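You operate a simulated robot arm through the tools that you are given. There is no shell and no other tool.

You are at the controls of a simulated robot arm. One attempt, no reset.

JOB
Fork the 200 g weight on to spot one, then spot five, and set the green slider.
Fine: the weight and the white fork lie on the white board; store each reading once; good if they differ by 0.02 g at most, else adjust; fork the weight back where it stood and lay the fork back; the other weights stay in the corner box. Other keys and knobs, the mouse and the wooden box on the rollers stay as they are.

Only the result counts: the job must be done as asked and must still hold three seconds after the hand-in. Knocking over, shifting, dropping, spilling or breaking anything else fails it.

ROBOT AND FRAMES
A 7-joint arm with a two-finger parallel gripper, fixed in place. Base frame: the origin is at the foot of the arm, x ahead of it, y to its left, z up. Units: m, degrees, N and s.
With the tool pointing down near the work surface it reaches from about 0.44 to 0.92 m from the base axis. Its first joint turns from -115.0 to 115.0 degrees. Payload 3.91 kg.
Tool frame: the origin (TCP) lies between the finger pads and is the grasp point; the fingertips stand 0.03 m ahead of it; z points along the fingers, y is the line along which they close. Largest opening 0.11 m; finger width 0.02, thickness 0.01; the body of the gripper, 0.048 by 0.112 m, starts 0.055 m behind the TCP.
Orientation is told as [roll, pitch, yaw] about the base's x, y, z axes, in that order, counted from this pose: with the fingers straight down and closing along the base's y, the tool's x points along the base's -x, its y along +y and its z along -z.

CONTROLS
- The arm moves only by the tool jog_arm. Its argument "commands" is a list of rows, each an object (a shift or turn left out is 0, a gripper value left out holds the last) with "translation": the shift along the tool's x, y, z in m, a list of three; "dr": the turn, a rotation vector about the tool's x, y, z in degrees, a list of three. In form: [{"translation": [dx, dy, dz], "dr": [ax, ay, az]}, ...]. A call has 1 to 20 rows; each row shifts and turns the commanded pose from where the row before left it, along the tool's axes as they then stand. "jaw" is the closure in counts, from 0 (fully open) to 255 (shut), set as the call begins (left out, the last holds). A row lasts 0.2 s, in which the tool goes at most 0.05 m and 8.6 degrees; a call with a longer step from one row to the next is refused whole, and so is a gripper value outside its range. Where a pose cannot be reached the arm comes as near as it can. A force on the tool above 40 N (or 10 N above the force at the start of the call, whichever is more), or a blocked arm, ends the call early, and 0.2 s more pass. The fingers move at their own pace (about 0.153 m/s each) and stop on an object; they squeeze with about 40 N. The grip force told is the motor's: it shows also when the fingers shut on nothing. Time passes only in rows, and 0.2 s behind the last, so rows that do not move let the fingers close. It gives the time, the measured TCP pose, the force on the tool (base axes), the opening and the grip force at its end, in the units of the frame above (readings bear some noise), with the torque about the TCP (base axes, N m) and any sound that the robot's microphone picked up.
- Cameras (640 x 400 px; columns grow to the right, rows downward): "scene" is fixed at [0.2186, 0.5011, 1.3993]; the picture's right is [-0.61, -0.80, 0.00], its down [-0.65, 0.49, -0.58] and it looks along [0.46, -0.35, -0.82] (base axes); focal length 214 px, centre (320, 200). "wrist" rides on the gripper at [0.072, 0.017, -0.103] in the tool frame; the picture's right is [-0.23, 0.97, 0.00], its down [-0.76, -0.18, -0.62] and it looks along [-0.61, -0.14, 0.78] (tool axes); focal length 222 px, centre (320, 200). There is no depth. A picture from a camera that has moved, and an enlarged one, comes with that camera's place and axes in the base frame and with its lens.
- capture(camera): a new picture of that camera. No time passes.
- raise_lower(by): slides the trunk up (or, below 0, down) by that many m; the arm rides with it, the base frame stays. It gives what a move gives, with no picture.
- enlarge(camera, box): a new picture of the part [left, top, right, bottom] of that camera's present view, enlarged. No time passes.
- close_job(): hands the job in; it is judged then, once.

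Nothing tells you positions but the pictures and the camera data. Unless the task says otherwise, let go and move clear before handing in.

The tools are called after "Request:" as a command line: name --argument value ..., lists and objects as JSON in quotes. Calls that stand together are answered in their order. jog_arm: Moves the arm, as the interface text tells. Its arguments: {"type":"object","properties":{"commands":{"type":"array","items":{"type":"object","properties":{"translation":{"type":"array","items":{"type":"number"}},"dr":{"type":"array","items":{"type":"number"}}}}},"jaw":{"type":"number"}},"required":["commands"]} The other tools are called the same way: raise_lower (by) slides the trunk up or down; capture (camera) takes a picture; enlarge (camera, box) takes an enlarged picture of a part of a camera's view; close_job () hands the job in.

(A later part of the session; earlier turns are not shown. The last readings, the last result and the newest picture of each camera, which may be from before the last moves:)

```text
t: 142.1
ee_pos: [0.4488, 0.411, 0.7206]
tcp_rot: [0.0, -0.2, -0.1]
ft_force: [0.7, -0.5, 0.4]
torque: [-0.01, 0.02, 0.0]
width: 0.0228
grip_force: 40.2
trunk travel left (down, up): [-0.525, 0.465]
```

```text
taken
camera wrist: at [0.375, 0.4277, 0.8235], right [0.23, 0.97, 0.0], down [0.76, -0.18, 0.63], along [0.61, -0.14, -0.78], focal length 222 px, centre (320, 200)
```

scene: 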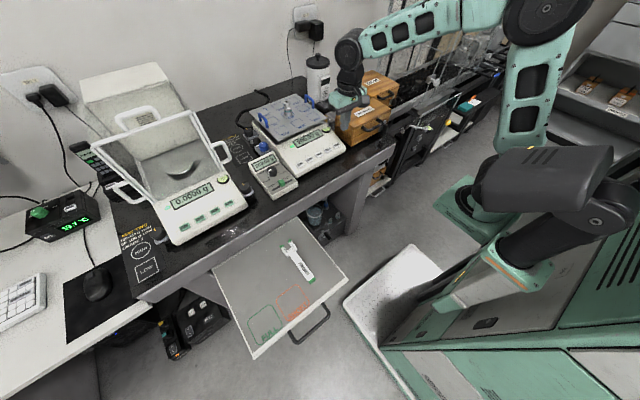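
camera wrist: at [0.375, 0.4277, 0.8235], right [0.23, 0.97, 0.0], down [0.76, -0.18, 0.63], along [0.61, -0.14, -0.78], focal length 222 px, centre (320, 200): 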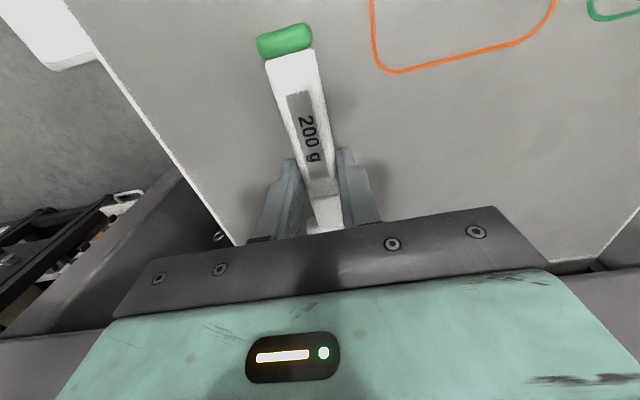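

Gripped in the same place. Taking the fork back up and across to the start of the approach line to ONE.

Request:
jog_arm --commands '[{"translation": [0, 0, -0.01]}, {"translation": [0, 0, -0.03]}, {"translation": [0, 0, -0.035]}, {"translation": [0, 0, -0.035]}, {"translation": [0, 0, -0.035]}, {"translation": [0, 0, -0.035]}, {"translation": [0, 0, -0.035]}, {"translation": [0, 0, -0.035]}, {"translation": [0, 0, -0.035]}, {"translation": [0, 0, -0.035]}, {"translation": [0, 0, 0]}]'

Request:
jog_arm --commands '[{"translation": [0, -0.033, 0]}, {"translation": [0, -0.033, 0]}, {"translation": [0, -0.033, 0]}, {"translation": [0, -0.033, 0]}, {"translation": [0, -0.033, 0]}, {"translation": [0, -0.033, 0]}, {"translation": [0, -0.033, 0]}, {"translation": [0, -0.0338, 0]}, {"translation": [-0.031, 0, 0]}, {"translation": [-0.031, 0, 0]}, {"translation": [-0.031, 0, 0]}, {"translation": [-0.031, 0, 0]}, {"translation": [-0.031, 0, 0]}, {"translation": [-0.031, 0, 0]}, {"translation": [-0.031, 0, 0]}, {"translation": [-0.031, 0, 0]}, {"translation": [-0.03, 0, 0]}, {"translation": [0, 0, 0]}, {"translation": [0, 0, 0]}]'

Request:
capture --camera "wrist"

Request:
enlarge --camera "scene" --box '[260, 70, 350, 160]'

```text
t: 144.5
ee_pos: [0.4466, 0.4123, 1.0405]
tcp_rot: [-0.2, -0.1, -0.2]
ft_force: [-0.8, -0.2, -0.1]
torque: [-0.02, -0.01, 0.02]
width: 0.0234
grip_force: 40.0
trunk travel left (down, up): [-0.525, 0.465]
```

```text
t: 148.5
ee_pos: [0.7269, 0.1477, 1.0417]
tcp_rot: [-0.1, -0.2, -0.2]
ft_force: [-0.5, -0.9, -0.6]
torque: [-0.02, 0.0, 0.0]
width: 0.0231
grip_force: 40.1
trunk travel left (down, up): [-0.525, 0.465]
```

```text
taken
camera wrist: at [0.6528, 0.1643, 1.1454], right [0.23, 0.97, 0.0], down [0.76, -0.18, 0.63], along [0.61, -0.14, -0.78], focal length 222 px, centre (320, 200)
```

wrist: 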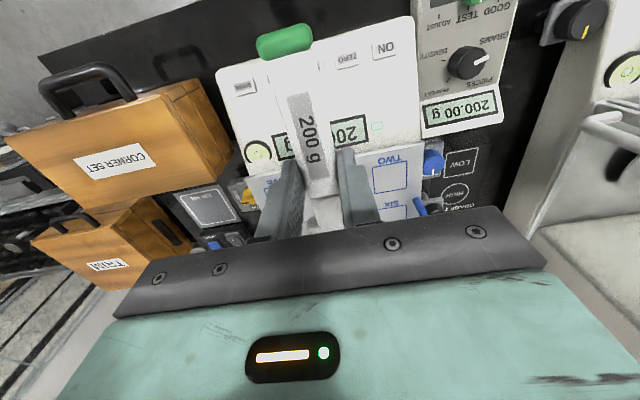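

```text
4.44 times, centred on (305, 115) of scene
camera zoom: at [0.2186, 0.5011, 1.3993], right [-0.61, -0.8, 0.0], down [-0.65, 0.49, -0.58], along [0.46, -0.35, -0.82], focal length 953 px, centre (387, 578)
```

zoom: 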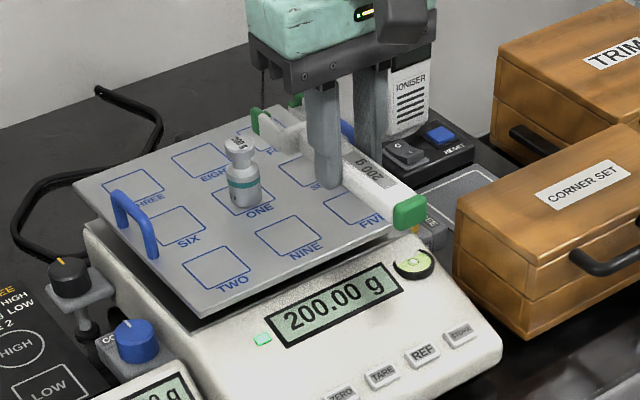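

Request:
jog_arm --commands '[{"translation": [-0.0019, -0.0014, 0.015]}, {"translation": [0, 0, 0.02]}, {"translation": [0, 0, 0.02]}, {"translation": [0, 0, 0.014]}, {"translation": [0, 0, 0.004]}, {"translation": [0, 0, 0]}, {"translation": [0, 0, 0]}]'

Request:
enlarge --camera "wrist" --box '[220, 20, 420, 240]'

Request:
enlarge --camera "scene" --box '[275, 92, 315, 128]'

```text
t: 150.1
ee_pos: [0.728, 0.1457, 0.9694]
tcp_rot: [-0.2, -0.3, -0.1]
ft_force: [0.4, -0.2, -1.2]
torque: [0.0, 0.01, 0.03]
width: 0.023
grip_force: 40.0
trunk travel left (down, up): [-0.525, 0.465]
```

```text
1.82 times, centred on (320, 130) of wrist
camera zoom: at [0.6545, 0.1624, 1.0725], right [0.23, 0.97, 0.0], down [0.76, -0.18, 0.63], along [0.61, -0.14, -0.78], focal length 404 px, centre (320, 327)
```

zoom: 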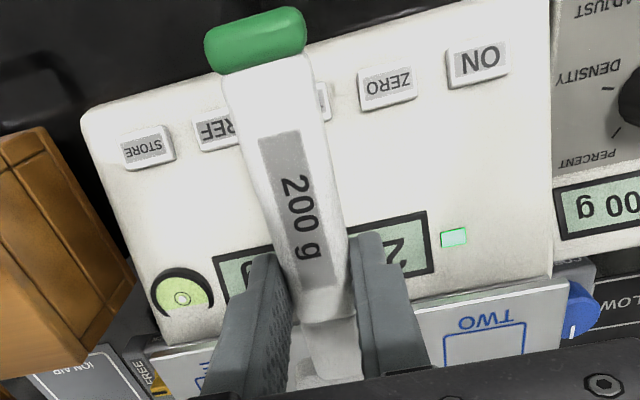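

```text
11.11 times, centred on (295, 110) of scene
camera zoom: at [0.2186, 0.5011, 1.3993], right [-0.61, -0.8, 0.0], down [-0.65, 0.49, -0.58], along [0.46, -0.35, -0.82], focal length 2383 px, centre (598, 1200)
```

zoom: 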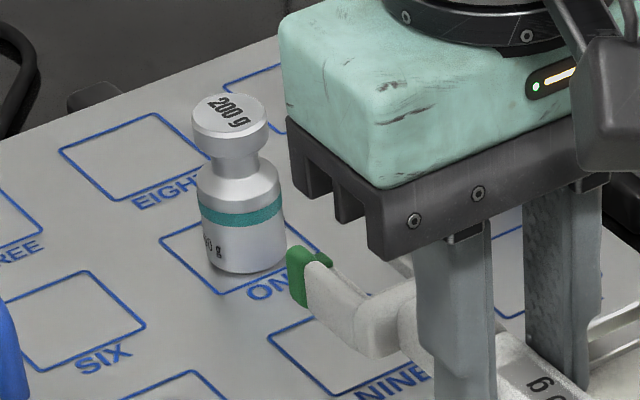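

Height and line look right. Advancing: fast to the weight, then slow steps.

Request:
jog_arm --commands '[{"translation": [-0.01, 0.0005, 0]}, {"translation": [-0.01, 0, 0]}, {"translation": [-0.01, 0, 0]}, {"translation": [-0.008, 0, 0]}, {"translation": [-0.006, 0, 0]}, {"translation": [-0.004, 0, 0]}, {"translation": [0, 0, 0]}, {"translation": [0, 0, 0]}]'

Request:
enlarge --camera "scene" --box '[275, 92, 305, 122]'

```text
t: 151.9
ee_pos: [0.774, 0.144, 0.9686]
tcp_rot: [-0.1, -0.3, 0.0]
ft_force: [-0.4, -0.2, -0.1]
torque: [-0.02, 0.02, -0.02]
width: 0.0229
grip_force: 39.6
trunk travel left (down, up): [-0.525, 0.465]
```

```text
13.33 times, centred on (290, 107) of scene
camera zoom: at [0.2186, 0.5011, 1.3993], right [-0.61, -0.8, 0.0], down [-0.65, 0.49, -0.58], along [0.46, -0.35, -0.82], focal length 2860 px, centre (720, 1440)
```

zoom: 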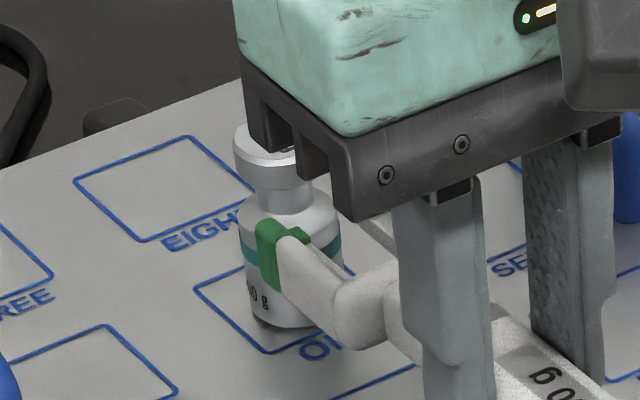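

Request:
jog_arm --commands '[{"translation": [-0.002, 0, 0]}, {"translation": [-0.002, 0, 0]}, {"translation": [-0.002, 0, 0]}, {"translation": [-0.002, 0, 0]}, {"translation": [0, 0, 0]}, {"translation": [0, 0, 0]}]'

Request:
enlarge --camera "scene" --box '[275, 92, 305, 122]'

Request:
enlarge --camera "scene" --box '[250, 90, 350, 190]'

```text
t: 153.3
ee_pos: [0.7834, 0.1455, 0.9689]
tcp_rot: [0.0, -0.1, -0.1]
ft_force: [-0.2, -0.3, -0.6]
torque: [-0.02, 0.01, -0.02]
width: 0.0232
grip_force: 39.7
trunk travel left (down, up): [-0.525, 0.465]
```

```text
13.33 times, centred on (290, 107) of scene
camera zoom: at [0.2186, 0.5011, 1.3993], right [-0.61, -0.8, 0.0], down [-0.65, 0.49, -0.58], along [0.46, -0.35, -0.82], focal length 2860 px, centre (720, 1440)
```

zoom: 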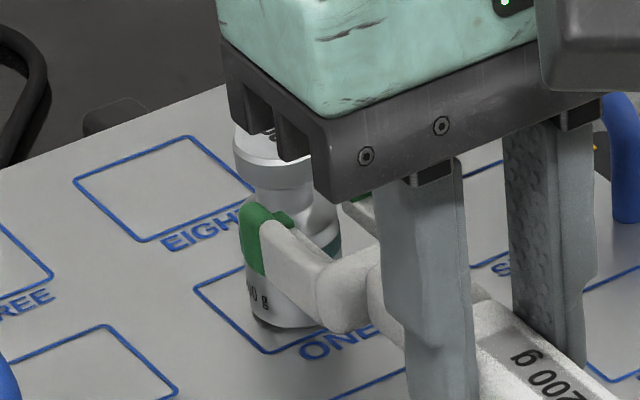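

```text
4.00 times, centred on (300, 140) of scene
camera zoom: at [0.2186, 0.5011, 1.3993], right [-0.61, -0.8, 0.0], down [-0.65, 0.49, -0.58], along [0.46, -0.35, -0.82], focal length 858 px, centre (400, 440)
```

zoom: 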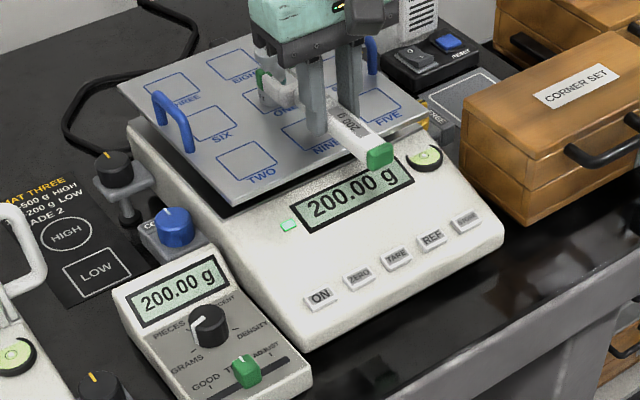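

No disturbance: the reading holds at 200.00 g. Continuing the insertion.

Request:
jog_arm --commands '[{"translation": [-0.002, 0, 0]}, {"translation": [-0.002, 0, 0]}, {"translation": [-0.002, 0, 0]}, {"translation": [-0.002, 0, 0]}, {"translation": [0, 0, 0]}, {"translation": [0, 0, 0]}]'

Request:
enlarge --camera "scene" --box '[265, 90, 345, 150]'

Request:
jog_arm --commands '[{"translation": [-0.002, 0, 0]}, {"translation": [-0.002, 0, 0]}, {"translation": [-0.002, 0, 0]}, {"translation": [-0.002, 0, 0]}, {"translation": [0, 0, 0]}, {"translation": [0, 0, 0]}]'

Request:
enlarge --camera "scene" --box '[265, 90, 345, 150]'

```text
t: 154.7
ee_pos: [0.7931, 0.1454, 0.9687]
tcp_rot: [-0.1, -0.2, -0.2]
ft_force: [-0.6, 0.1, -1.3]
torque: [0.03, 0.02, 0.01]
width: 0.0231
grip_force: 40.3
trunk travel left (down, up): [-0.525, 0.465]
```

```text
6.67 times, centred on (305, 120) of scene
camera zoom: at [0.2186, 0.5011, 1.3993], right [-0.61, -0.8, 0.0], down [-0.65, 0.49, -0.58], along [0.46, -0.35, -0.82], focal length 1430 px, centre (420, 733)
```

zoom: 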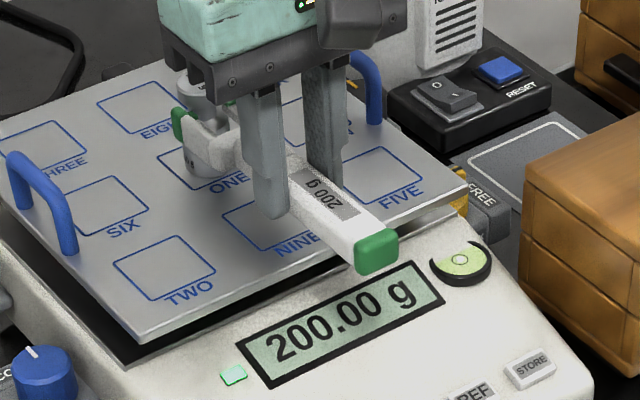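

```text
t: 156.1
ee_pos: [0.7992, 0.1439, 0.9692]
tcp_rot: [-0.1, -0.1, -0.2]
ft_force: [-0.4, 0.1, -1.0]
torque: [-0.01, 0.04, 0.02]
width: 0.0231
grip_force: 40.2
trunk travel left (down, up): [-0.525, 0.465]
```

```text
6.67 times, centred on (305, 120) of scene
camera zoom: at [0.2186, 0.5011, 1.3993], right [-0.61, -0.8, 0.0], down [-0.65, 0.49, -0.58], along [0.46, -0.35, -0.82], focal length 1430 px, centre (420, 733)
```

zoom: 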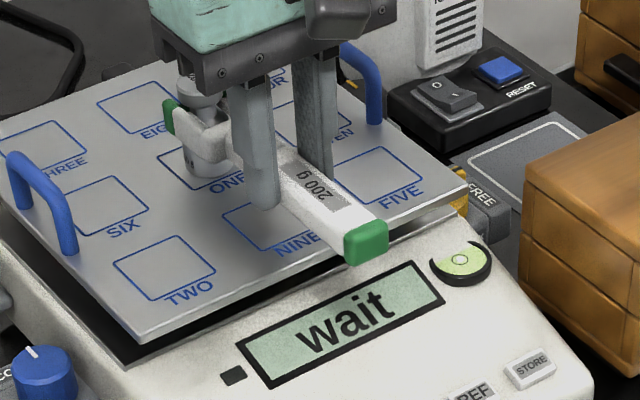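

A slight touch registered ("wait"), with a small upward load. I'll lower 0.7 mm and check.

Request:
jog_arm --commands '[{"translation": [0, 0, 0.0007]}, {"translation": [0, 0, 0]}, {"translation": [0, 0, 0]}, {"translation": [0, 0, 0]}, {"translation": [0, 0, 0]}]'

Request:
enlarge --camera "scene" --box '[265, 90, 345, 150]'

Request:
enlarge --camera "scene" --box '[275, 92, 305, 122]'

```text
t: 157.3
ee_pos: [0.8008, 0.1446, 0.9683]
tcp_rot: [0.0, -0.2, -0.1]
ft_force: [-1.3, 0.0, 0.2]
torque: [-0.02, -0.01, -0.03]
width: 0.0229
grip_force: 39.8
trunk travel left (down, up): [-0.525, 0.465]
```

```text
6.67 times, centred on (305, 120) of scene
camera zoom: at [0.2186, 0.5011, 1.3993], right [-0.61, -0.8, 0.0], down [-0.65, 0.49, -0.58], along [0.46, -0.35, -0.82], focal length 1430 px, centre (420, 733)
```

zoom: 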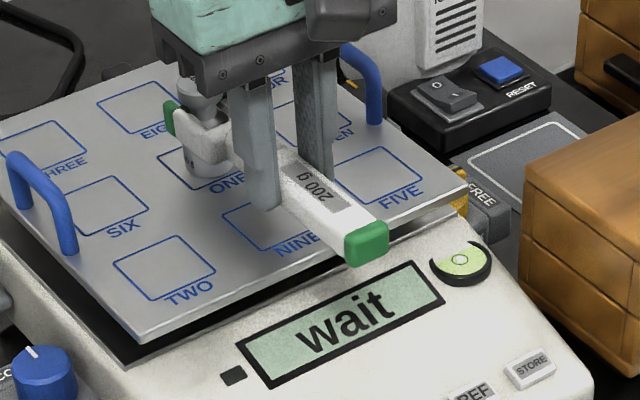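

```text
13.33 times, centred on (290, 107) of scene
camera zoom: at [0.2186, 0.5011, 1.3993], right [-0.61, -0.8, 0.0], down [-0.65, 0.49, -0.58], along [0.46, -0.35, -0.82], focal length 2860 px, centre (720, 1440)
```

zoom: 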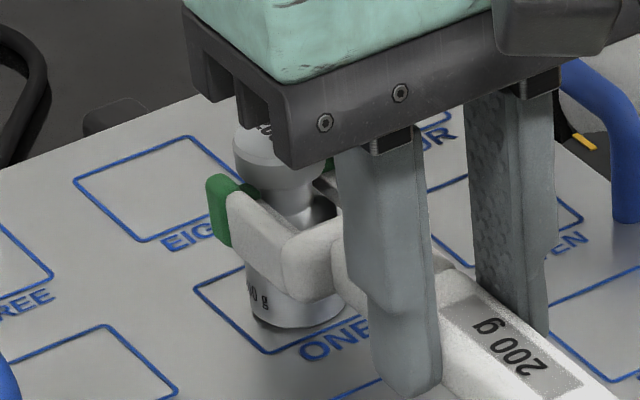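

Request:
jog_arm --commands '[{"translation": [0, 0, 0]}, {"translation": [0, 0, 0]}, {"translation": [0, 0, 0]}, {"translation": [0, 0, 0]}, {"translation": [0, 0, 0]}, {"translation": [0, 0, 0]}, {"translation": [0, 0, 0]}, {"translation": [0, 0, 0]}]'

Request:
enlarge --camera "scene" --box '[265, 90, 345, 150]'

```text
t: 159.1
ee_pos: [0.8003, 0.144, 0.9699]
tcp_rot: [-0.1, -0.2, -0.1]
ft_force: [0.4, 0.2, -0.3]
torque: [-0.02, 0.0, -0.01]
width: 0.0233
grip_force: 39.9
trunk travel left (down, up): [-0.525, 0.465]
```

```text
6.67 times, centred on (305, 120) of scene
camera zoom: at [0.2186, 0.5011, 1.3993], right [-0.61, -0.8, 0.0], down [-0.65, 0.49, -0.58], along [0.46, -0.35, -0.82], focal length 1430 px, centre (420, 733)
```

zoom: 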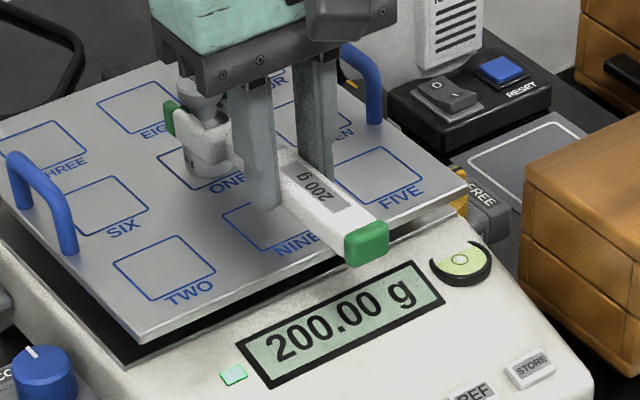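

Free again at 200.00 g. Inserting the last 16 mm.

Request:
jog_arm --commands '[{"translation": [-0.002, 0, 0]}, {"translation": [-0.002, 0, 0]}, {"translation": [-0.002, 0, 0]}, {"translation": [-0.002, 0, 0]}, {"translation": [0, 0, 0]}, {"translation": [0, 0, 0]}]'

Request:
enlarge --camera "scene" --box '[265, 90, 345, 150]'

Request:
jog_arm --commands '[{"translation": [-0.002, 0, 0]}, {"translation": [-0.002, 0, 0]}, {"translation": [-0.002, 0, 0]}, {"translation": [-0.002, 0, 0]}, {"translation": [0, 0, 0]}, {"translation": [0, 0, 0]}]'

Request:
enlarge --camera "scene" --box '[265, 90, 345, 150]'

Request:
enlarge --camera "scene" --box '[275, 92, 305, 122]'

```text
t: 160.5
ee_pos: [0.8086, 0.1445, 0.9694]
tcp_rot: [-0.1, -0.1, -0.1]
ft_force: [0.8, -0.3, -0.9]
torque: [-0.01, 0.03, -0.02]
width: 0.0229
grip_force: 40.4
trunk travel left (down, up): [-0.525, 0.465]
```

```text
6.67 times, centred on (305, 120) of scene
camera zoom: at [0.2186, 0.5011, 1.3993], right [-0.61, -0.8, 0.0], down [-0.65, 0.49, -0.58], along [0.46, -0.35, -0.82], focal length 1430 px, centre (420, 733)
```

zoom: 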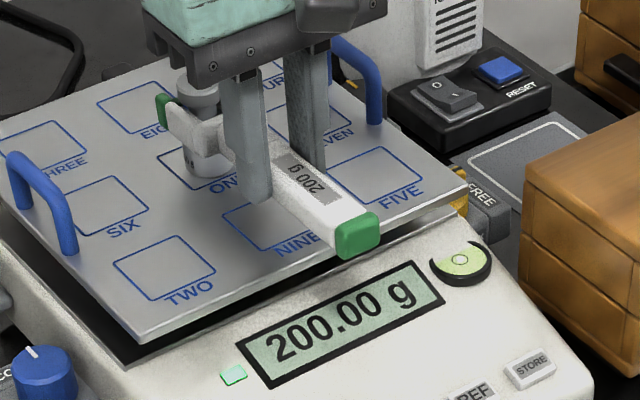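

```text
t: 161.9
ee_pos: [0.8158, 0.1441, 0.9689]
tcp_rot: [-0.2, -0.1, -0.1]
ft_force: [-0.3, 0.3, -0.5]
torque: [0.01, 0.0, -0.03]
width: 0.0231
grip_force: 39.8
trunk travel left (down, up): [-0.525, 0.465]
```

```text
6.67 times, centred on (305, 120) of scene
camera zoom: at [0.2186, 0.5011, 1.3993], right [-0.61, -0.8, 0.0], down [-0.65, 0.49, -0.58], along [0.46, -0.35, -0.82], focal length 1430 px, centre (420, 733)
```

zoom: 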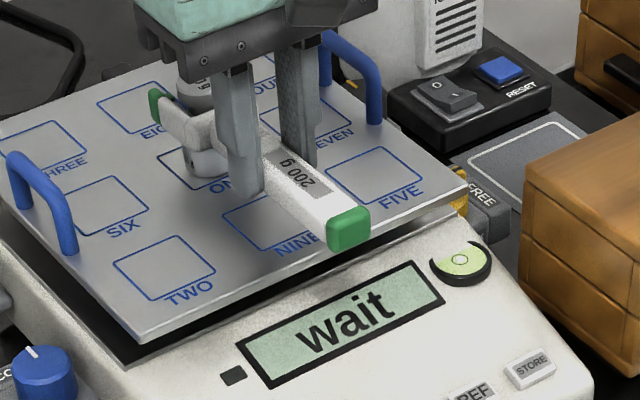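

```text
13.33 times, centred on (290, 107) of scene
camera zoom: at [0.2186, 0.5011, 1.3993], right [-0.61, -0.8, 0.0], down [-0.65, 0.49, -0.58], along [0.46, -0.35, -0.82], focal length 2860 px, centre (720, 1440)
```

zoom: 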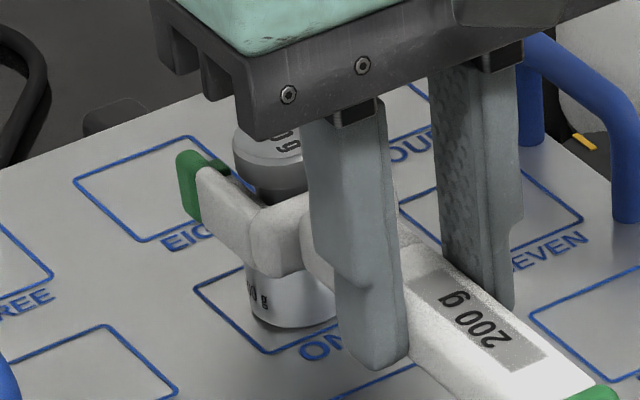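

Seated. Lifting 12 mm, then moving diagonally to FIVE (−66.6 mm in x, −69.7 mm in y).

Request:
jog_arm --commands '[{"translation": [0, 0, -0.001]}, {"translation": [0, 0, -0.001]}, {"translation": [0, 0, -0.001]}, {"translation": [0, 0, -0.0015]}, {"translation": [0, 0, -0.0015]}, {"translation": [0, 0, -0.002]}, {"translation": [0, 0, -0.003]}, {"translation": [0, 0, -0.003]}, {"translation": [0, 0, 0]}]'

Request:
enlarge --camera "scene" --box '[265, 90, 345, 150]'

```text
t: 163.9
ee_pos: [0.8158, 0.1462, 0.9824]
tcp_rot: [-0.2, -0.2, 0.0]
ft_force: [0.4, 0.8, -2.5]
torque: [-0.01, 0.18, 0.02]
width: 0.023
grip_force: 40.0
trunk travel left (down, up): [-0.525, 0.465]
```

```text
6.67 times, centred on (305, 120) of scene
camera zoom: at [0.2186, 0.5011, 1.3993], right [-0.61, -0.8, 0.0], down [-0.65, 0.49, -0.58], along [0.46, -0.35, -0.82], focal length 1430 px, centre (420, 733)
```

zoom: 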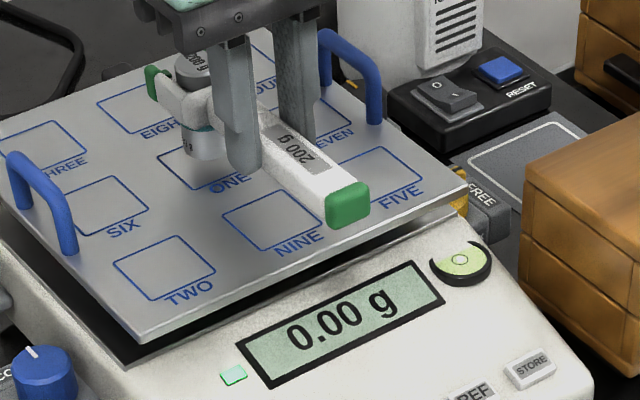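

Request:
jog_arm --commands '[{"translation": [0.0083, -0.0087, 0]}, {"translation": [0.0083, -0.0087, 0]}, {"translation": [0.0083, -0.0087, 0]}, {"translation": [0.0083, -0.0087, 0]}, {"translation": [0.0083, -0.0087, 0]}, {"translation": [0.0083, -0.0087, 0]}, {"translation": [0.0083, -0.0087, 0]}, {"translation": [0.0085, -0.0088, 0]}, {"translation": [0, 0, 0]}, {"translation": [0, 0, 0]}]'

Request:
enlarge --camera "scene" --box '[290, 95, 330, 130]'

Request:
capture --camera "wrist"

```text
t: 166.1
ee_pos: [0.7488, 0.0747, 0.9837]
tcp_rot: [-0.1, -0.2, -0.1]
ft_force: [0.5, 0.3, -3.3]
torque: [-0.03, 0.18, 0.01]
width: 0.0233
grip_force: 39.6
trunk travel left (down, up): [-0.525, 0.465]
```

```text
11.43 times, centred on (310, 112) of scene
camera zoom: at [0.2186, 0.5011, 1.3993], right [-0.61, -0.8, 0.0], down [-0.65, 0.49, -0.58], along [0.46, -0.35, -0.82], focal length 2451 px, centre (434, 1200)
```

zoom: 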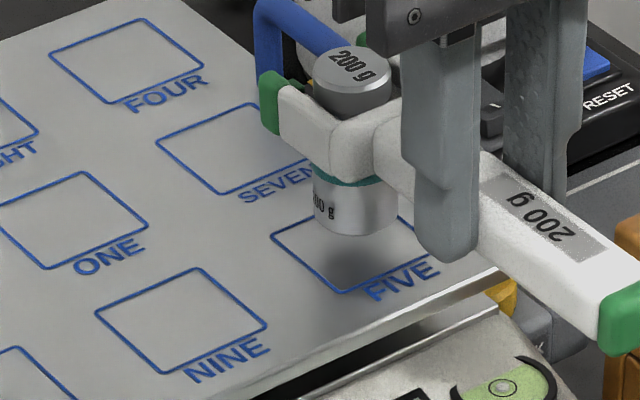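

```text
taken
camera wrist: at [0.6754, 0.0924, 1.0862], right [0.23, 0.97, 0.0], down [0.76, -0.18, 0.63], along [0.61, -0.14, -0.78], focal length 222 px, centre (320, 200)
```

wrist: 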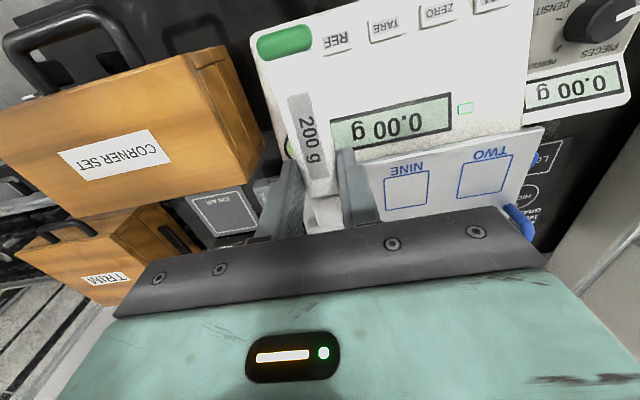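

The projected landing point is within about a millimetre of FIVE's centre. Lowering in fine steps.

Request:
jog_arm --commands '[{"translation": [0, 0, 0.002]}, {"translation": [0, 0, 0.002]}, {"translation": [0, 0, 0.002]}, {"translation": [0, 0, 0.0015]}, {"translation": [0, 0, 0.001]}, {"translation": [0, 0, 0]}, {"translation": [0, 0, 0.0006]}, {"translation": [0, 0, 0.0006]}, {"translation": [0, 0, 0.0006]}, {"translation": [0, 0, 0]}, {"translation": [0, 0, 0]}]'

Request:
jog_arm --commands '[{"translation": [0, 0, 0.0006]}, {"translation": [0, 0, 0.0006]}, {"translation": [0, 0, 0]}, {"translation": [0, 0, 0]}]'

Request:
enlarge --camera "scene" --box '[270, 95, 350, 155]'

```text
t: 168.5
ee_pos: [0.7485, 0.0749, 0.9727]
tcp_rot: [0.0, -0.2, -0.1]
ft_force: [0.1, 0.2, -1.9]
torque: [0.0, 0.07, 0.0]
width: 0.0232
grip_force: 39.8
trunk travel left (down, up): [-0.525, 0.465]
```

```text
t: 169.5
ee_pos: [0.7494, 0.0754, 0.9706]
tcp_rot: [-0.1, -0.2, -0.1]
ft_force: [-0.3, -0.6, -1.0]
torque: [-0.04, 0.01, 0.02]
width: 0.0228
grip_force: 40.0
trunk travel left (down, up): [-0.525, 0.465]
```

```text
6.67 times, centred on (310, 125) of scene
camera zoom: at [0.2186, 0.5011, 1.3993], right [-0.61, -0.8, 0.0], down [-0.65, 0.49, -0.58], along [0.46, -0.35, -0.82], focal length 1430 px, centre (387, 700)
```

zoom: 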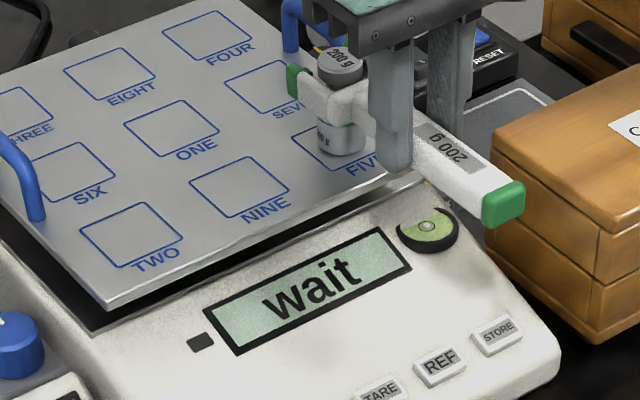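

Request:
jog_arm --commands '[{"translation": [0, 0, 0.0006]}, {"translation": [0, 0, 0.0006]}, {"translation": [0, 0, 0.0004]}, {"translation": [0, 0, 0]}, {"translation": [0, 0, 0]}, {"translation": [0, 0, 0]}, {"translation": [0, 0, 0]}, {"translation": [0, 0, 0]}, {"translation": [0, 0, 0]}, {"translation": [0, 0, 0]}]'

Request:
enlarge --camera "scene" --box '[270, 95, 350, 155]'

Request:
enlarge --camera "scene" --box '[295, 95, 325, 125]'

```text
t: 171.7
ee_pos: [0.7483, 0.0756, 0.9694]
tcp_rot: [-0.1, -0.3, -0.1]
ft_force: [0.0, -0.6, 0.2]
torque: [0.0, 0.0, -0.01]
width: 0.0232
grip_force: 39.7
trunk travel left (down, up): [-0.525, 0.465]
```

```text
6.67 times, centred on (310, 125) of scene
camera zoom: at [0.2186, 0.5011, 1.3993], right [-0.61, -0.8, 0.0], down [-0.65, 0.49, -0.58], along [0.46, -0.35, -0.82], focal length 1430 px, centre (387, 700)
```

zoom: 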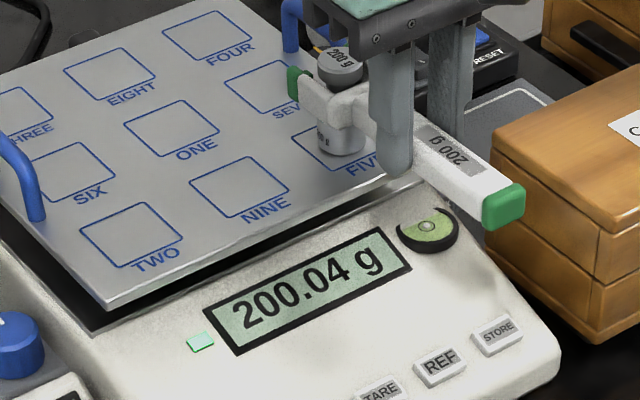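

```text
13.33 times, centred on (310, 110) of scene
camera zoom: at [0.2186, 0.5011, 1.3993], right [-0.61, -0.8, 0.0], down [-0.65, 0.49, -0.58], along [0.46, -0.35, -0.82], focal length 2860 px, centre (453, 1400)
```

zoom: 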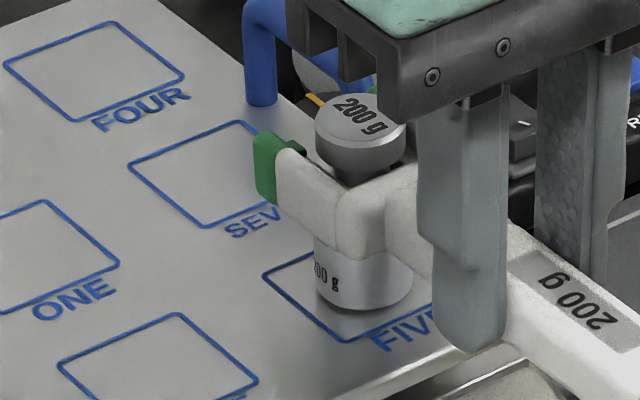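

FIVE reads 200.04 g with the fork unloaded. Withdrawing the fork slowly along its axis.

Request:
jog_arm --commands '[{"translation": [0.002, 0, 0]}, {"translation": [0.002, 0, 0]}, {"translation": [0.002, 0, 0]}, {"translation": [0.002, 0, 0]}, {"translation": [0, 0, 0]}, {"translation": [0, 0, 0]}]'

Request:
enlarge --camera "scene" --box '[270, 95, 350, 155]'

Request:
jog_arm --commands '[{"translation": [0.002, 0, 0]}, {"translation": [0.002, 0, 0]}, {"translation": [0.002, 0, 0]}, {"translation": [0.002, 0, 0]}, {"translation": [0, 0, 0]}, {"translation": [0, 0, 0]}]'

Request:
enlarge --camera "scene" --box '[270, 95, 350, 155]'

```text
t: 173.1
ee_pos: [0.7412, 0.075, 0.9693]
tcp_rot: [-0.1, 0.0, -0.2]
ft_force: [0.4, -0.1, -0.5]
torque: [0.01, 0.02, 0.0]
width: 0.023
grip_force: 39.6
trunk travel left (down, up): [-0.525, 0.465]
```

```text
6.67 times, centred on (310, 125) of scene
camera zoom: at [0.2186, 0.5011, 1.3993], right [-0.61, -0.8, 0.0], down [-0.65, 0.49, -0.58], along [0.46, -0.35, -0.82], focal length 1430 px, centre (387, 700)
```

zoom: 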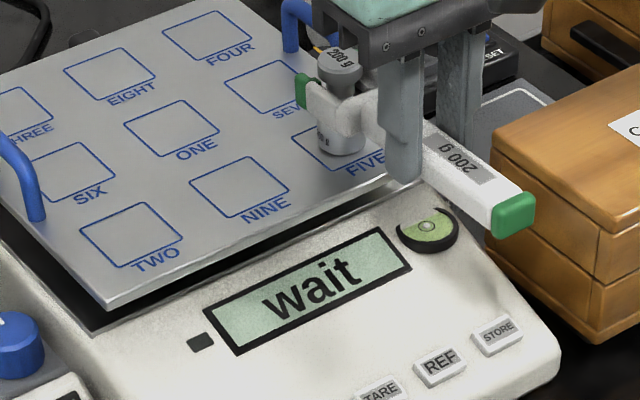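

```text
t: 174.5
ee_pos: [0.7332, 0.0749, 0.9679]
tcp_rot: [-0.1, -0.2, -0.1]
ft_force: [0.0, -0.6, 0.1]
torque: [-0.04, -0.11, -0.07]
width: 0.0232
grip_force: 39.8
trunk travel left (down, up): [-0.525, 0.465]
```

```text
6.67 times, centred on (310, 125) of scene
camera zoom: at [0.2186, 0.5011, 1.3993], right [-0.61, -0.8, 0.0], down [-0.65, 0.49, -0.58], along [0.46, -0.35, -0.82], focal length 1430 px, centre (387, 700)
```

zoom: 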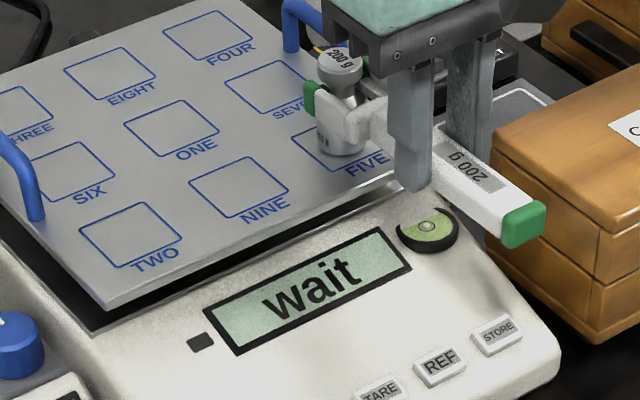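

The drooping tips brush the shoulder; raising 0.7 mm before continuing.

Request:
jog_arm --commands '[{"translation": [0, 0, -0.0007]}, {"translation": [0, 0, 0]}, {"translation": [0, 0, 0]}]'

Request:
jog_arm --commands '[{"translation": [0.002, 0, 0]}, {"translation": [0.002, 0, 0]}, {"translation": [0.002, 0, 0]}, {"translation": [0, 0, 0]}]'

Request:
enlarge --camera "scene" --box '[295, 95, 325, 125]'

```text
t: 175.3
ee_pos: [0.7329, 0.0745, 0.9693]
tcp_rot: [-0.1, -0.2, -0.1]
ft_force: [0.1, -1.0, 0.2]
torque: [0.01, 0.02, -0.02]
width: 0.0229
grip_force: 40.5
trunk travel left (down, up): [-0.525, 0.465]
```

```text
t: 176.3
ee_pos: [0.7269, 0.0761, 0.9697]
tcp_rot: [-0.1, -0.2, -0.2]
ft_force: [0.1, -0.2, -1.7]
torque: [0.0, -0.02, -0.01]
width: 0.0232
grip_force: 40.3
trunk travel left (down, up): [-0.525, 0.465]
```

```text
13.33 times, centred on (310, 110) of scene
camera zoom: at [0.2186, 0.5011, 1.3993], right [-0.61, -0.8, 0.0], down [-0.65, 0.49, -0.58], along [0.46, -0.35, -0.82], focal length 2860 px, centre (453, 1400)
```

zoom: 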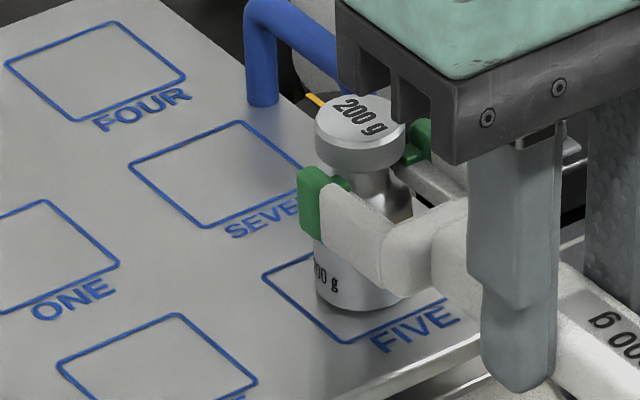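

Request:
jog_arm --commands '[{"translation": [0.002, 0, 0]}, {"translation": [0.002, 0, 0]}, {"translation": [0.002, 0, 0]}, {"translation": [0.002, 0, 0]}, {"translation": [0.003, 0, 0]}, {"translation": [0.003, 0, 0]}, {"translation": [0.003, 0, 0]}, {"translation": [0, 0, 0]}]'

Request:
enlarge --camera "scene" --box '[295, 95, 325, 125]'

Request:
jog_arm --commands '[{"translation": [0.006, 0, 0]}, {"translation": [0.008, 0, 0]}, {"translation": [0.015, 0, 0]}, {"translation": [0.02, 0, 0]}, {"translation": [0, 0, 0]}, {"translation": [0, 0, 0]}]'

Request:
enlarge --camera "scene" --box '[270, 95, 350, 155]'

Request:
capture --camera "wrist"

```text
t: 178.1
ee_pos: [0.7101, 0.0748, 0.97]
tcp_rot: [-0.1, -0.2, -0.1]
ft_force: [0.3, -0.2, -0.6]
torque: [0.0, -0.01, 0.03]
width: 0.0232
grip_force: 39.6
trunk travel left (down, up): [-0.525, 0.465]
```

```text
13.33 times, centred on (310, 110) of scene
camera zoom: at [0.2186, 0.5011, 1.3993], right [-0.61, -0.8, 0.0], down [-0.65, 0.49, -0.58], along [0.46, -0.35, -0.82], focal length 2860 px, centre (453, 1400)
```

zoom: 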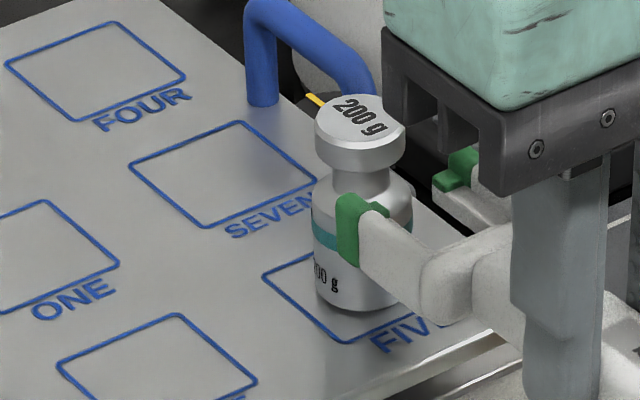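

```text
t: 179.5
ee_pos: [0.6607, 0.0757, 0.9714]
tcp_rot: [-0.2, -0.3, -0.2]
ft_force: [-0.7, 0.4, -0.3]
torque: [0.02, 0.0, -0.01]
width: 0.0227
grip_force: 40.7
trunk travel left (down, up): [-0.525, 0.465]
```

```text
6.67 times, centred on (310, 125) of scene
camera zoom: at [0.2186, 0.5011, 1.3993], right [-0.61, -0.8, 0.0], down [-0.65, 0.49, -0.58], along [0.46, -0.35, -0.82], focal length 1430 px, centre (387, 700)
```

zoom: 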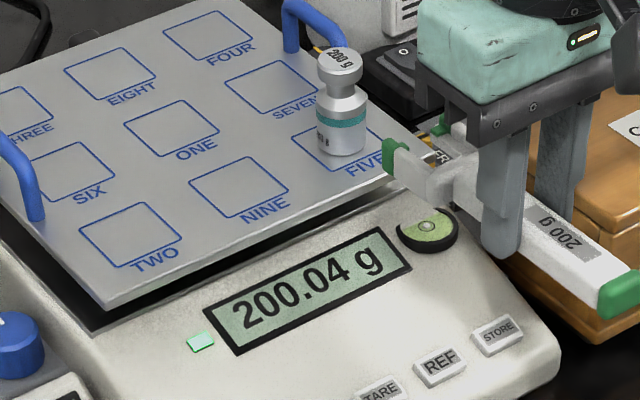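

```text
taken
camera wrist: at [0.5879, 0.0923, 1.0738], right [0.23, 0.97, 0.0], down [0.76, -0.18, 0.63], along [0.61, -0.14, -0.78], focal length 222 px, centre (320, 200)
```

wrist: 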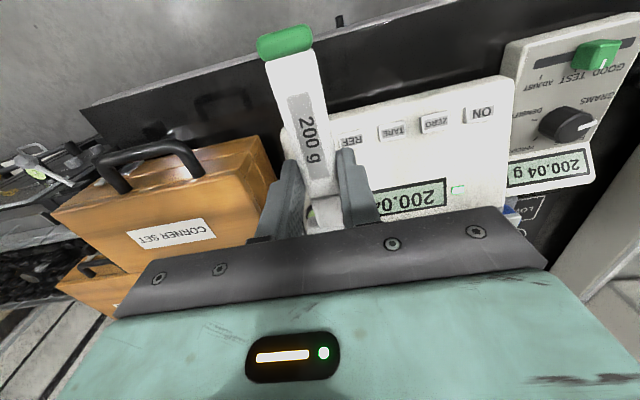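

FIVE is stable at 200.04 g with the fork clear. Taking the fork back to its place on the board.

Request:
jog_arm --commands '[{"translation": [0, 0, -0.02]}, {"translation": [0, 0, -0.025]}, {"translation": [0, 0, -0.025]}, {"translation": [0.0304, 0, 0]}, {"translation": [0.0304, 0, 0]}, {"translation": [0.0304, 0, 0]}, {"translation": [0.0304, 0, 0]}, {"translation": [0.0304, 0, 0]}, {"translation": [0.0304, 0, 0]}, {"translation": [0.0305, 0, 0]}, {"translation": [0, 0, 0]}]'

Request:
jog_arm --commands '[{"translation": [0, 0.0335, 0]}, {"translation": [0, 0.0335, 0]}, {"translation": [0, 0.0335, 0]}, {"translation": [0, 0.0335, 0]}, {"translation": [0, 0.0335, 0]}, {"translation": [0, 0.0335, 0]}, {"translation": [0, 0.0335, 0]}, {"translation": [0, 0.0335, 0]}, {"translation": [0, 0.0335, 0]}, {"translation": [0, 0.0339, 0]}, {"translation": [0, 0, 0.03]}, {"translation": [0, 0, 0.03]}, {"translation": [0, 0, 0.03]}, {"translation": [0, 0, 0.03]}, {"translation": [0, 0, 0.03]}, {"translation": [0, 0, 0.03]}, {"translation": [0, 0, 0.03]}, {"translation": [0, 0, 0.03]}, {"translation": [0, 0, 0]}, {"translation": [0, 0, 0]}]'

Request:
capture --camera "wrist"

```text
t: 181.9
ee_pos: [0.4482, 0.0755, 1.04]
tcp_rot: [0.0, -0.1, -0.2]
ft_force: [-1.1, 0.6, 0.0]
torque: [-0.01, 0.01, 0.03]
width: 0.0228
grip_force: 39.9
trunk travel left (down, up): [-0.525, 0.465]
```

```text
t: 186.1
ee_pos: [0.4499, 0.4114, 0.7974]
tcp_rot: [-0.1, -0.2, -0.1]
ft_force: [0.6, 0.4, -0.7]
torque: [0.02, 0.0, -0.05]
width: 0.0228
grip_force: 40.1
trunk travel left (down, up): [-0.525, 0.465]
```

```text
taken
camera wrist: at [0.3755, 0.429, 0.9002], right [0.23, 0.97, 0.0], down [0.76, -0.18, 0.63], along [0.61, -0.14, -0.78], focal length 222 px, centre (320, 200)
```

wrist: 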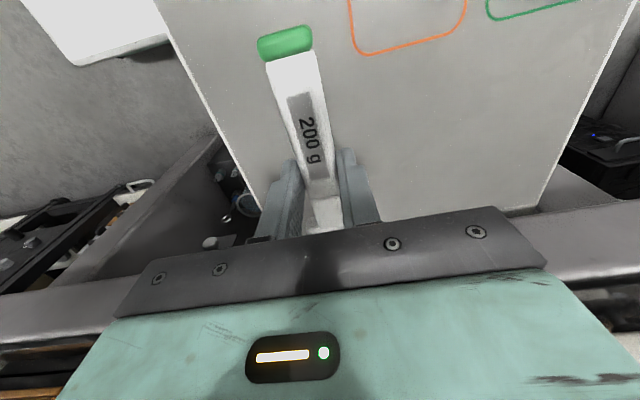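

Request:
jog_arm --commands '[{"translation": [0.0005, -0.0013, 0.025]}, {"translation": [0, 0, 0.025]}, {"translation": [0, 0, 0.015]}, {"translation": [0, 0, 0.006]}, {"translation": [0, 0, 0.002]}, {"translation": [0, 0, 0]}, {"translation": [0, 0, 0]}]'

Request:
jog_arm --commands '[{"translation": [0, 0, 0.0008]}, {"translation": [0, 0, 0]}, {"translation": [0, 0, 0]}]'

Request:
jog_arm --commands '[{"translation": [0, 0, 0.0008]}, {"translation": [0, 0, 0]}, {"translation": [0, 0, 0]}]'

Request:
enlarge --camera "wrist" --box '[220, 20, 420, 240]'

```text
t: 187.7
ee_pos: [0.4483, 0.4099, 0.7259]
tcp_rot: [-0.1, -0.2, -0.1]
ft_force: [0.3, -0.8, -0.3]
torque: [-0.01, 0.01, 0.03]
width: 0.0228
grip_force: 40.1
trunk travel left (down, up): [-0.525, 0.465]
```

```text
t: 188.5
ee_pos: [0.4474, 0.4086, 0.7252]
tcp_rot: [0.0, -0.2, -0.1]
ft_force: [-0.1, 0.0, -1.1]
torque: [0.02, 0.01, -0.03]
width: 0.0227
grip_force: 40.2
trunk travel left (down, up): [-0.525, 0.465]
```

```text
t: 189.3
ee_pos: [0.4493, 0.4096, 0.7259]
tcp_rot: [-0.1, -0.1, -0.1]
ft_force: [0.6, -0.7, -0.6]
torque: [-0.01, 0.0, 0.01]
width: 0.0228
grip_force: 39.5
trunk travel left (down, up): [-0.525, 0.465]
```

```text
1.82 times, centred on (320, 130) of wrist
camera zoom: at [0.3746, 0.4265, 0.827], right [0.23, 0.97, 0.0], down [0.76, -0.18, 0.63], along [0.61, -0.14, -0.78], focal length 404 px, centre (320, 327)
```

zoom: 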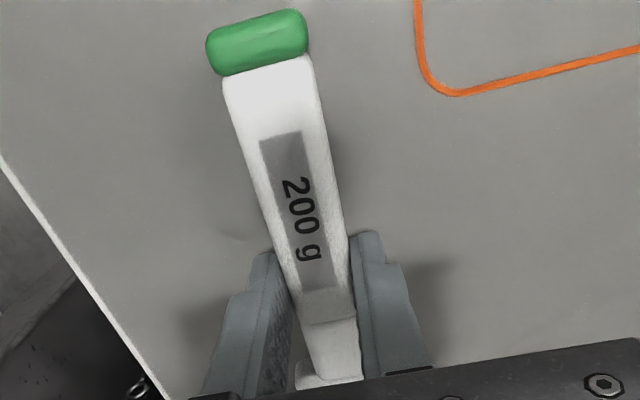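

Request:
jog_arm --commands '[{"translation": [0, 0.0012, 0.001]}, {"translation": [0, 0, 0]}, {"translation": [0, 0, 0]}]'

Request:
jog_arm --commands '[{"translation": [0, 0, 0.001]}, {"translation": [0, 0, 0]}, {"translation": [0, 0, 0]}]'

Request:
jog_arm --commands '[{"translation": [0, 0, 0.0008]}, {"translation": [0, 0, 0]}, {"translation": [0, 0, 0]}]'

Request:
jog_arm --commands '[{"translation": [0, 0, 0.0008]}, {"translation": [0, 0, 0]}, {"translation": [0, 0, 0]}]'

Request:
enlarge --camera "wrist" --box '[220, 20, 420, 240]'

```text
t: 190.1
ee_pos: [0.4492, 0.4106, 0.7231]
tcp_rot: [-0.1, -0.2, -0.1]
ft_force: [-0.6, -0.1, -0.6]
torque: [0.02, -0.01, 0.0]
width: 0.0227
grip_force: 39.8
trunk travel left (down, up): [-0.525, 0.465]
```

```text
t: 190.9
ee_pos: [0.4481, 0.4096, 0.7226]
tcp_rot: [-0.1, -0.2, -0.2]
ft_force: [0.6, 1.0, -0.1]
torque: [0.01, 0.03, -0.01]
width: 0.0231
grip_force: 39.8
trunk travel left (down, up): [-0.525, 0.465]
```

```text
t: 191.7
ee_pos: [0.4489, 0.4104, 0.722]
tcp_rot: [0.0, -0.2, -0.1]
ft_force: [0.0, 0.2, -0.3]
torque: [0.01, -0.01, -0.01]
width: 0.0227
grip_force: 40.0
trunk travel left (down, up): [-0.525, 0.465]
```

```text
t: 192.5
ee_pos: [0.4482, 0.4103, 0.7222]
tcp_rot: [0.0, -0.2, 0.0]
ft_force: [1.5, 0.7, 2.4]
torque: [0.05, -0.28, 0.01]
width: 0.0231
grip_force: 40.0
trunk travel left (down, up): [-0.525, 0.465]
```

```text
1.82 times, centred on (320, 130) of wrist
camera zoom: at [0.3744, 0.4277, 0.824], right [0.23, 0.97, 0.0], down [0.76, -0.18, 0.63], along [0.61, -0.14, -0.78], focal length 404 px, centre (320, 327)
```

zoom: 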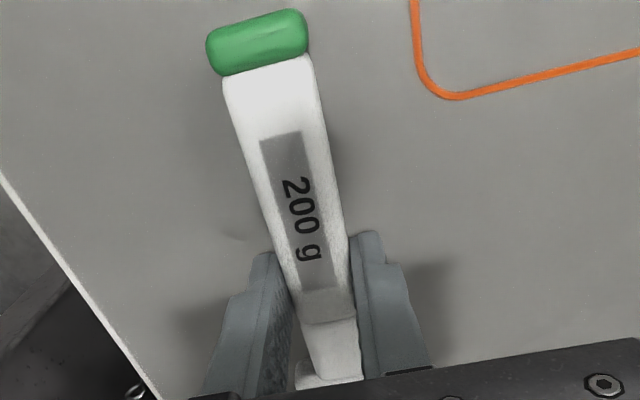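

Nearly flat this time. One last 0.7 mm, then open and rise.

Request:
jog_arm --commands '[{"translation": [0, 0, 0.0007]}, {"translation": [0, 0, 0]}, {"translation": [0, 0, 0]}]'

Request:
jog_arm --commands '[{"translation": [0, 0, 0]}, {"translation": [0, 0, 0]}, {"translation": [0, 0, 0]}]' --jaw 130

Request:
capture --camera "wrist"

```text
t: 193.3
ee_pos: [0.4479, 0.4101, 0.7214]
tcp_rot: [0.0, -0.2, 0.0]
ft_force: [1.2, 0.2, 3.5]
torque: [0.06, -0.43, -0.02]
width: 0.023
grip_force: 39.9
trunk travel left (down, up): [-0.525, 0.465]
```

```text
t: 194.1
ee_pos: [0.4473, 0.4105, 0.7212]
tcp_rot: [-0.1, -0.2, -0.1]
ft_force: [0.1, 0.3, -0.5]
torque: [0.0, 0.0, -0.01]
width: 0.054
grip_force: 0.1
trunk travel left (down, up): [-0.525, 0.465]
```

```text
taken
camera wrist: at [0.3743, 0.4275, 0.8234], right [0.23, 0.97, 0.0], down [0.76, -0.18, 0.63], along [0.61, -0.14, -0.78], focal length 222 px, centre (320, 200)
```

wrist: 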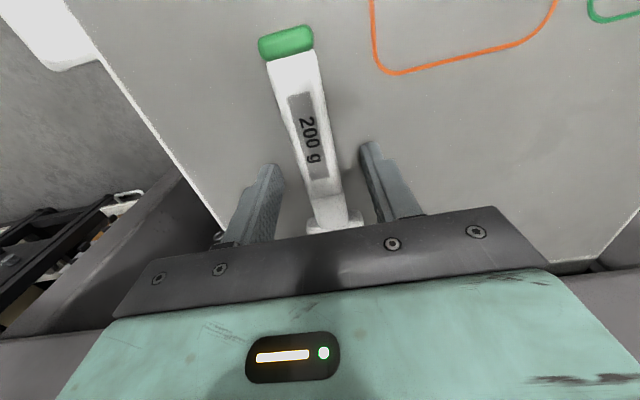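

Released. Now to STORE again with closed fingers.

Request:
jog_arm --commands '[{"translation": [0, 0, -0.01]}, {"translation": [0, 0, -0.02]}, {"translation": [0, 0, -0.03]}, {"translation": [0, 0, -0.035]}, {"translation": [0, 0, -0.035]}, {"translation": [0, 0, -0.035]}, {"translation": [0, 0, -0.035]}, {"translation": [0, 0, -0.035]}, {"translation": [0, 0, -0.035]}, {"translation": [0, 0, -0.01]}, {"translation": [0, 0, 0]}]'

Request:
jog_arm --commands '[{"translation": [0, -0.0348, 0]}, {"translation": [0, -0.0348, 0]}, {"translation": [0, -0.0348, 0]}, {"translation": [0, -0.0348, 0]}, {"translation": [0, -0.0348, 0]}, {"translation": [0, -0.0348, 0]}, {"translation": [0, -0.0348, 0]}, {"translation": [0, -0.0348, 0]}, {"translation": [0, -0.0348, 0]}, {"translation": [0, -0.0348, 0]}, {"translation": [-0.0305, 0, 0]}, {"translation": [-0.0305, 0, 0]}, {"translation": [-0.0305, 0, 0]}, {"translation": [-0.0305, 0, 0]}, {"translation": [-0.0305, 0, 0]}, {"translation": [-0.0305, 0, 0]}, {"translation": [-0.0305, 0, 0]}, {"translation": [-0.0302, 0, 0]}, {"translation": [0, 0, 0]}]' --jaw 255

Request:
jog_arm --commands '[{"translation": [0, 0, 0.025]}, {"translation": [0, 0, 0.025]}, {"translation": [0, 0, 0.025]}, {"translation": [0, 0, 0.02]}, {"translation": [0, 0, 0]}, {"translation": [0, 0, 0]}]'

Request:
enlarge --camera "wrist" --box '[270, 110, 410, 210]'

Request:
enlarge --camera "scene" --box '[270, 95, 350, 155]'

```text
t: 196.5
ee_pos: [0.4471, 0.4103, 1.0]
tcp_rot: [-0.2, -0.2, -0.1]
ft_force: [0.5, 1.1, -0.6]
torque: [0.0, 0.0, 0.0]
width: 0.0539
grip_force: 0.0
trunk travel left (down, up): [-0.525, 0.465]
```

```text
t: 200.5
ee_pos: [0.6921, 0.0623, 1.0027]
tcp_rot: [-0.1, -0.1, -0.1]
ft_force: [-0.1, 0.3, 0.3]
torque: [0.02, 0.01, 0.01]
width: 0.0
grip_force: 37.0
trunk travel left (down, up): [-0.525, 0.465]
```

```text
t: 201.9
ee_pos: [0.6923, 0.0614, 0.9048]
tcp_rot: [-0.1, -0.2, -0.1]
ft_force: [0.7, -0.2, 0.5]
torque: [0.03, -0.01, 0.04]
width: 0.0002
grip_force: 37.6
trunk travel left (down, up): [-0.525, 0.465]
```

```text
4.00 times, centred on (340, 160) of wrist
camera zoom: at [0.6196, 0.0783, 1.0082], right [0.23, 0.97, 0.0], down [0.76, -0.18, 0.63], along [0.61, -0.14, -0.78], focal length 888 px, centre (240, 360)
```

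zoom: 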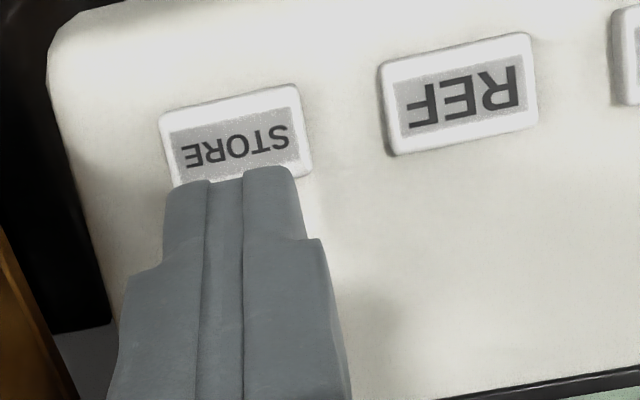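

```text
6.67 times, centred on (310, 125) of scene
camera zoom: at [0.2186, 0.5011, 1.3993], right [-0.61, -0.8, 0.0], down [-0.65, 0.49, -0.58], along [0.46, -0.35, -0.82], focal length 1430 px, centre (387, 700)
```

zoom: 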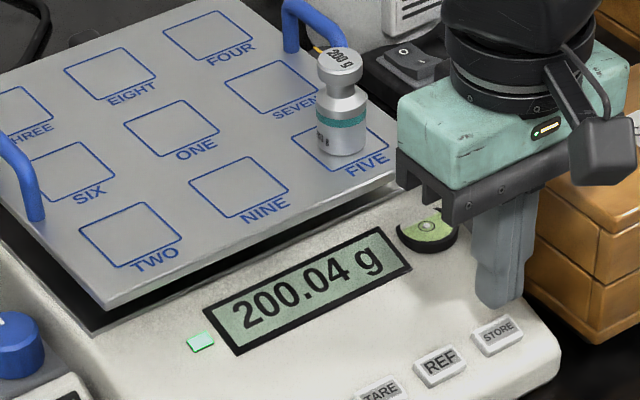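

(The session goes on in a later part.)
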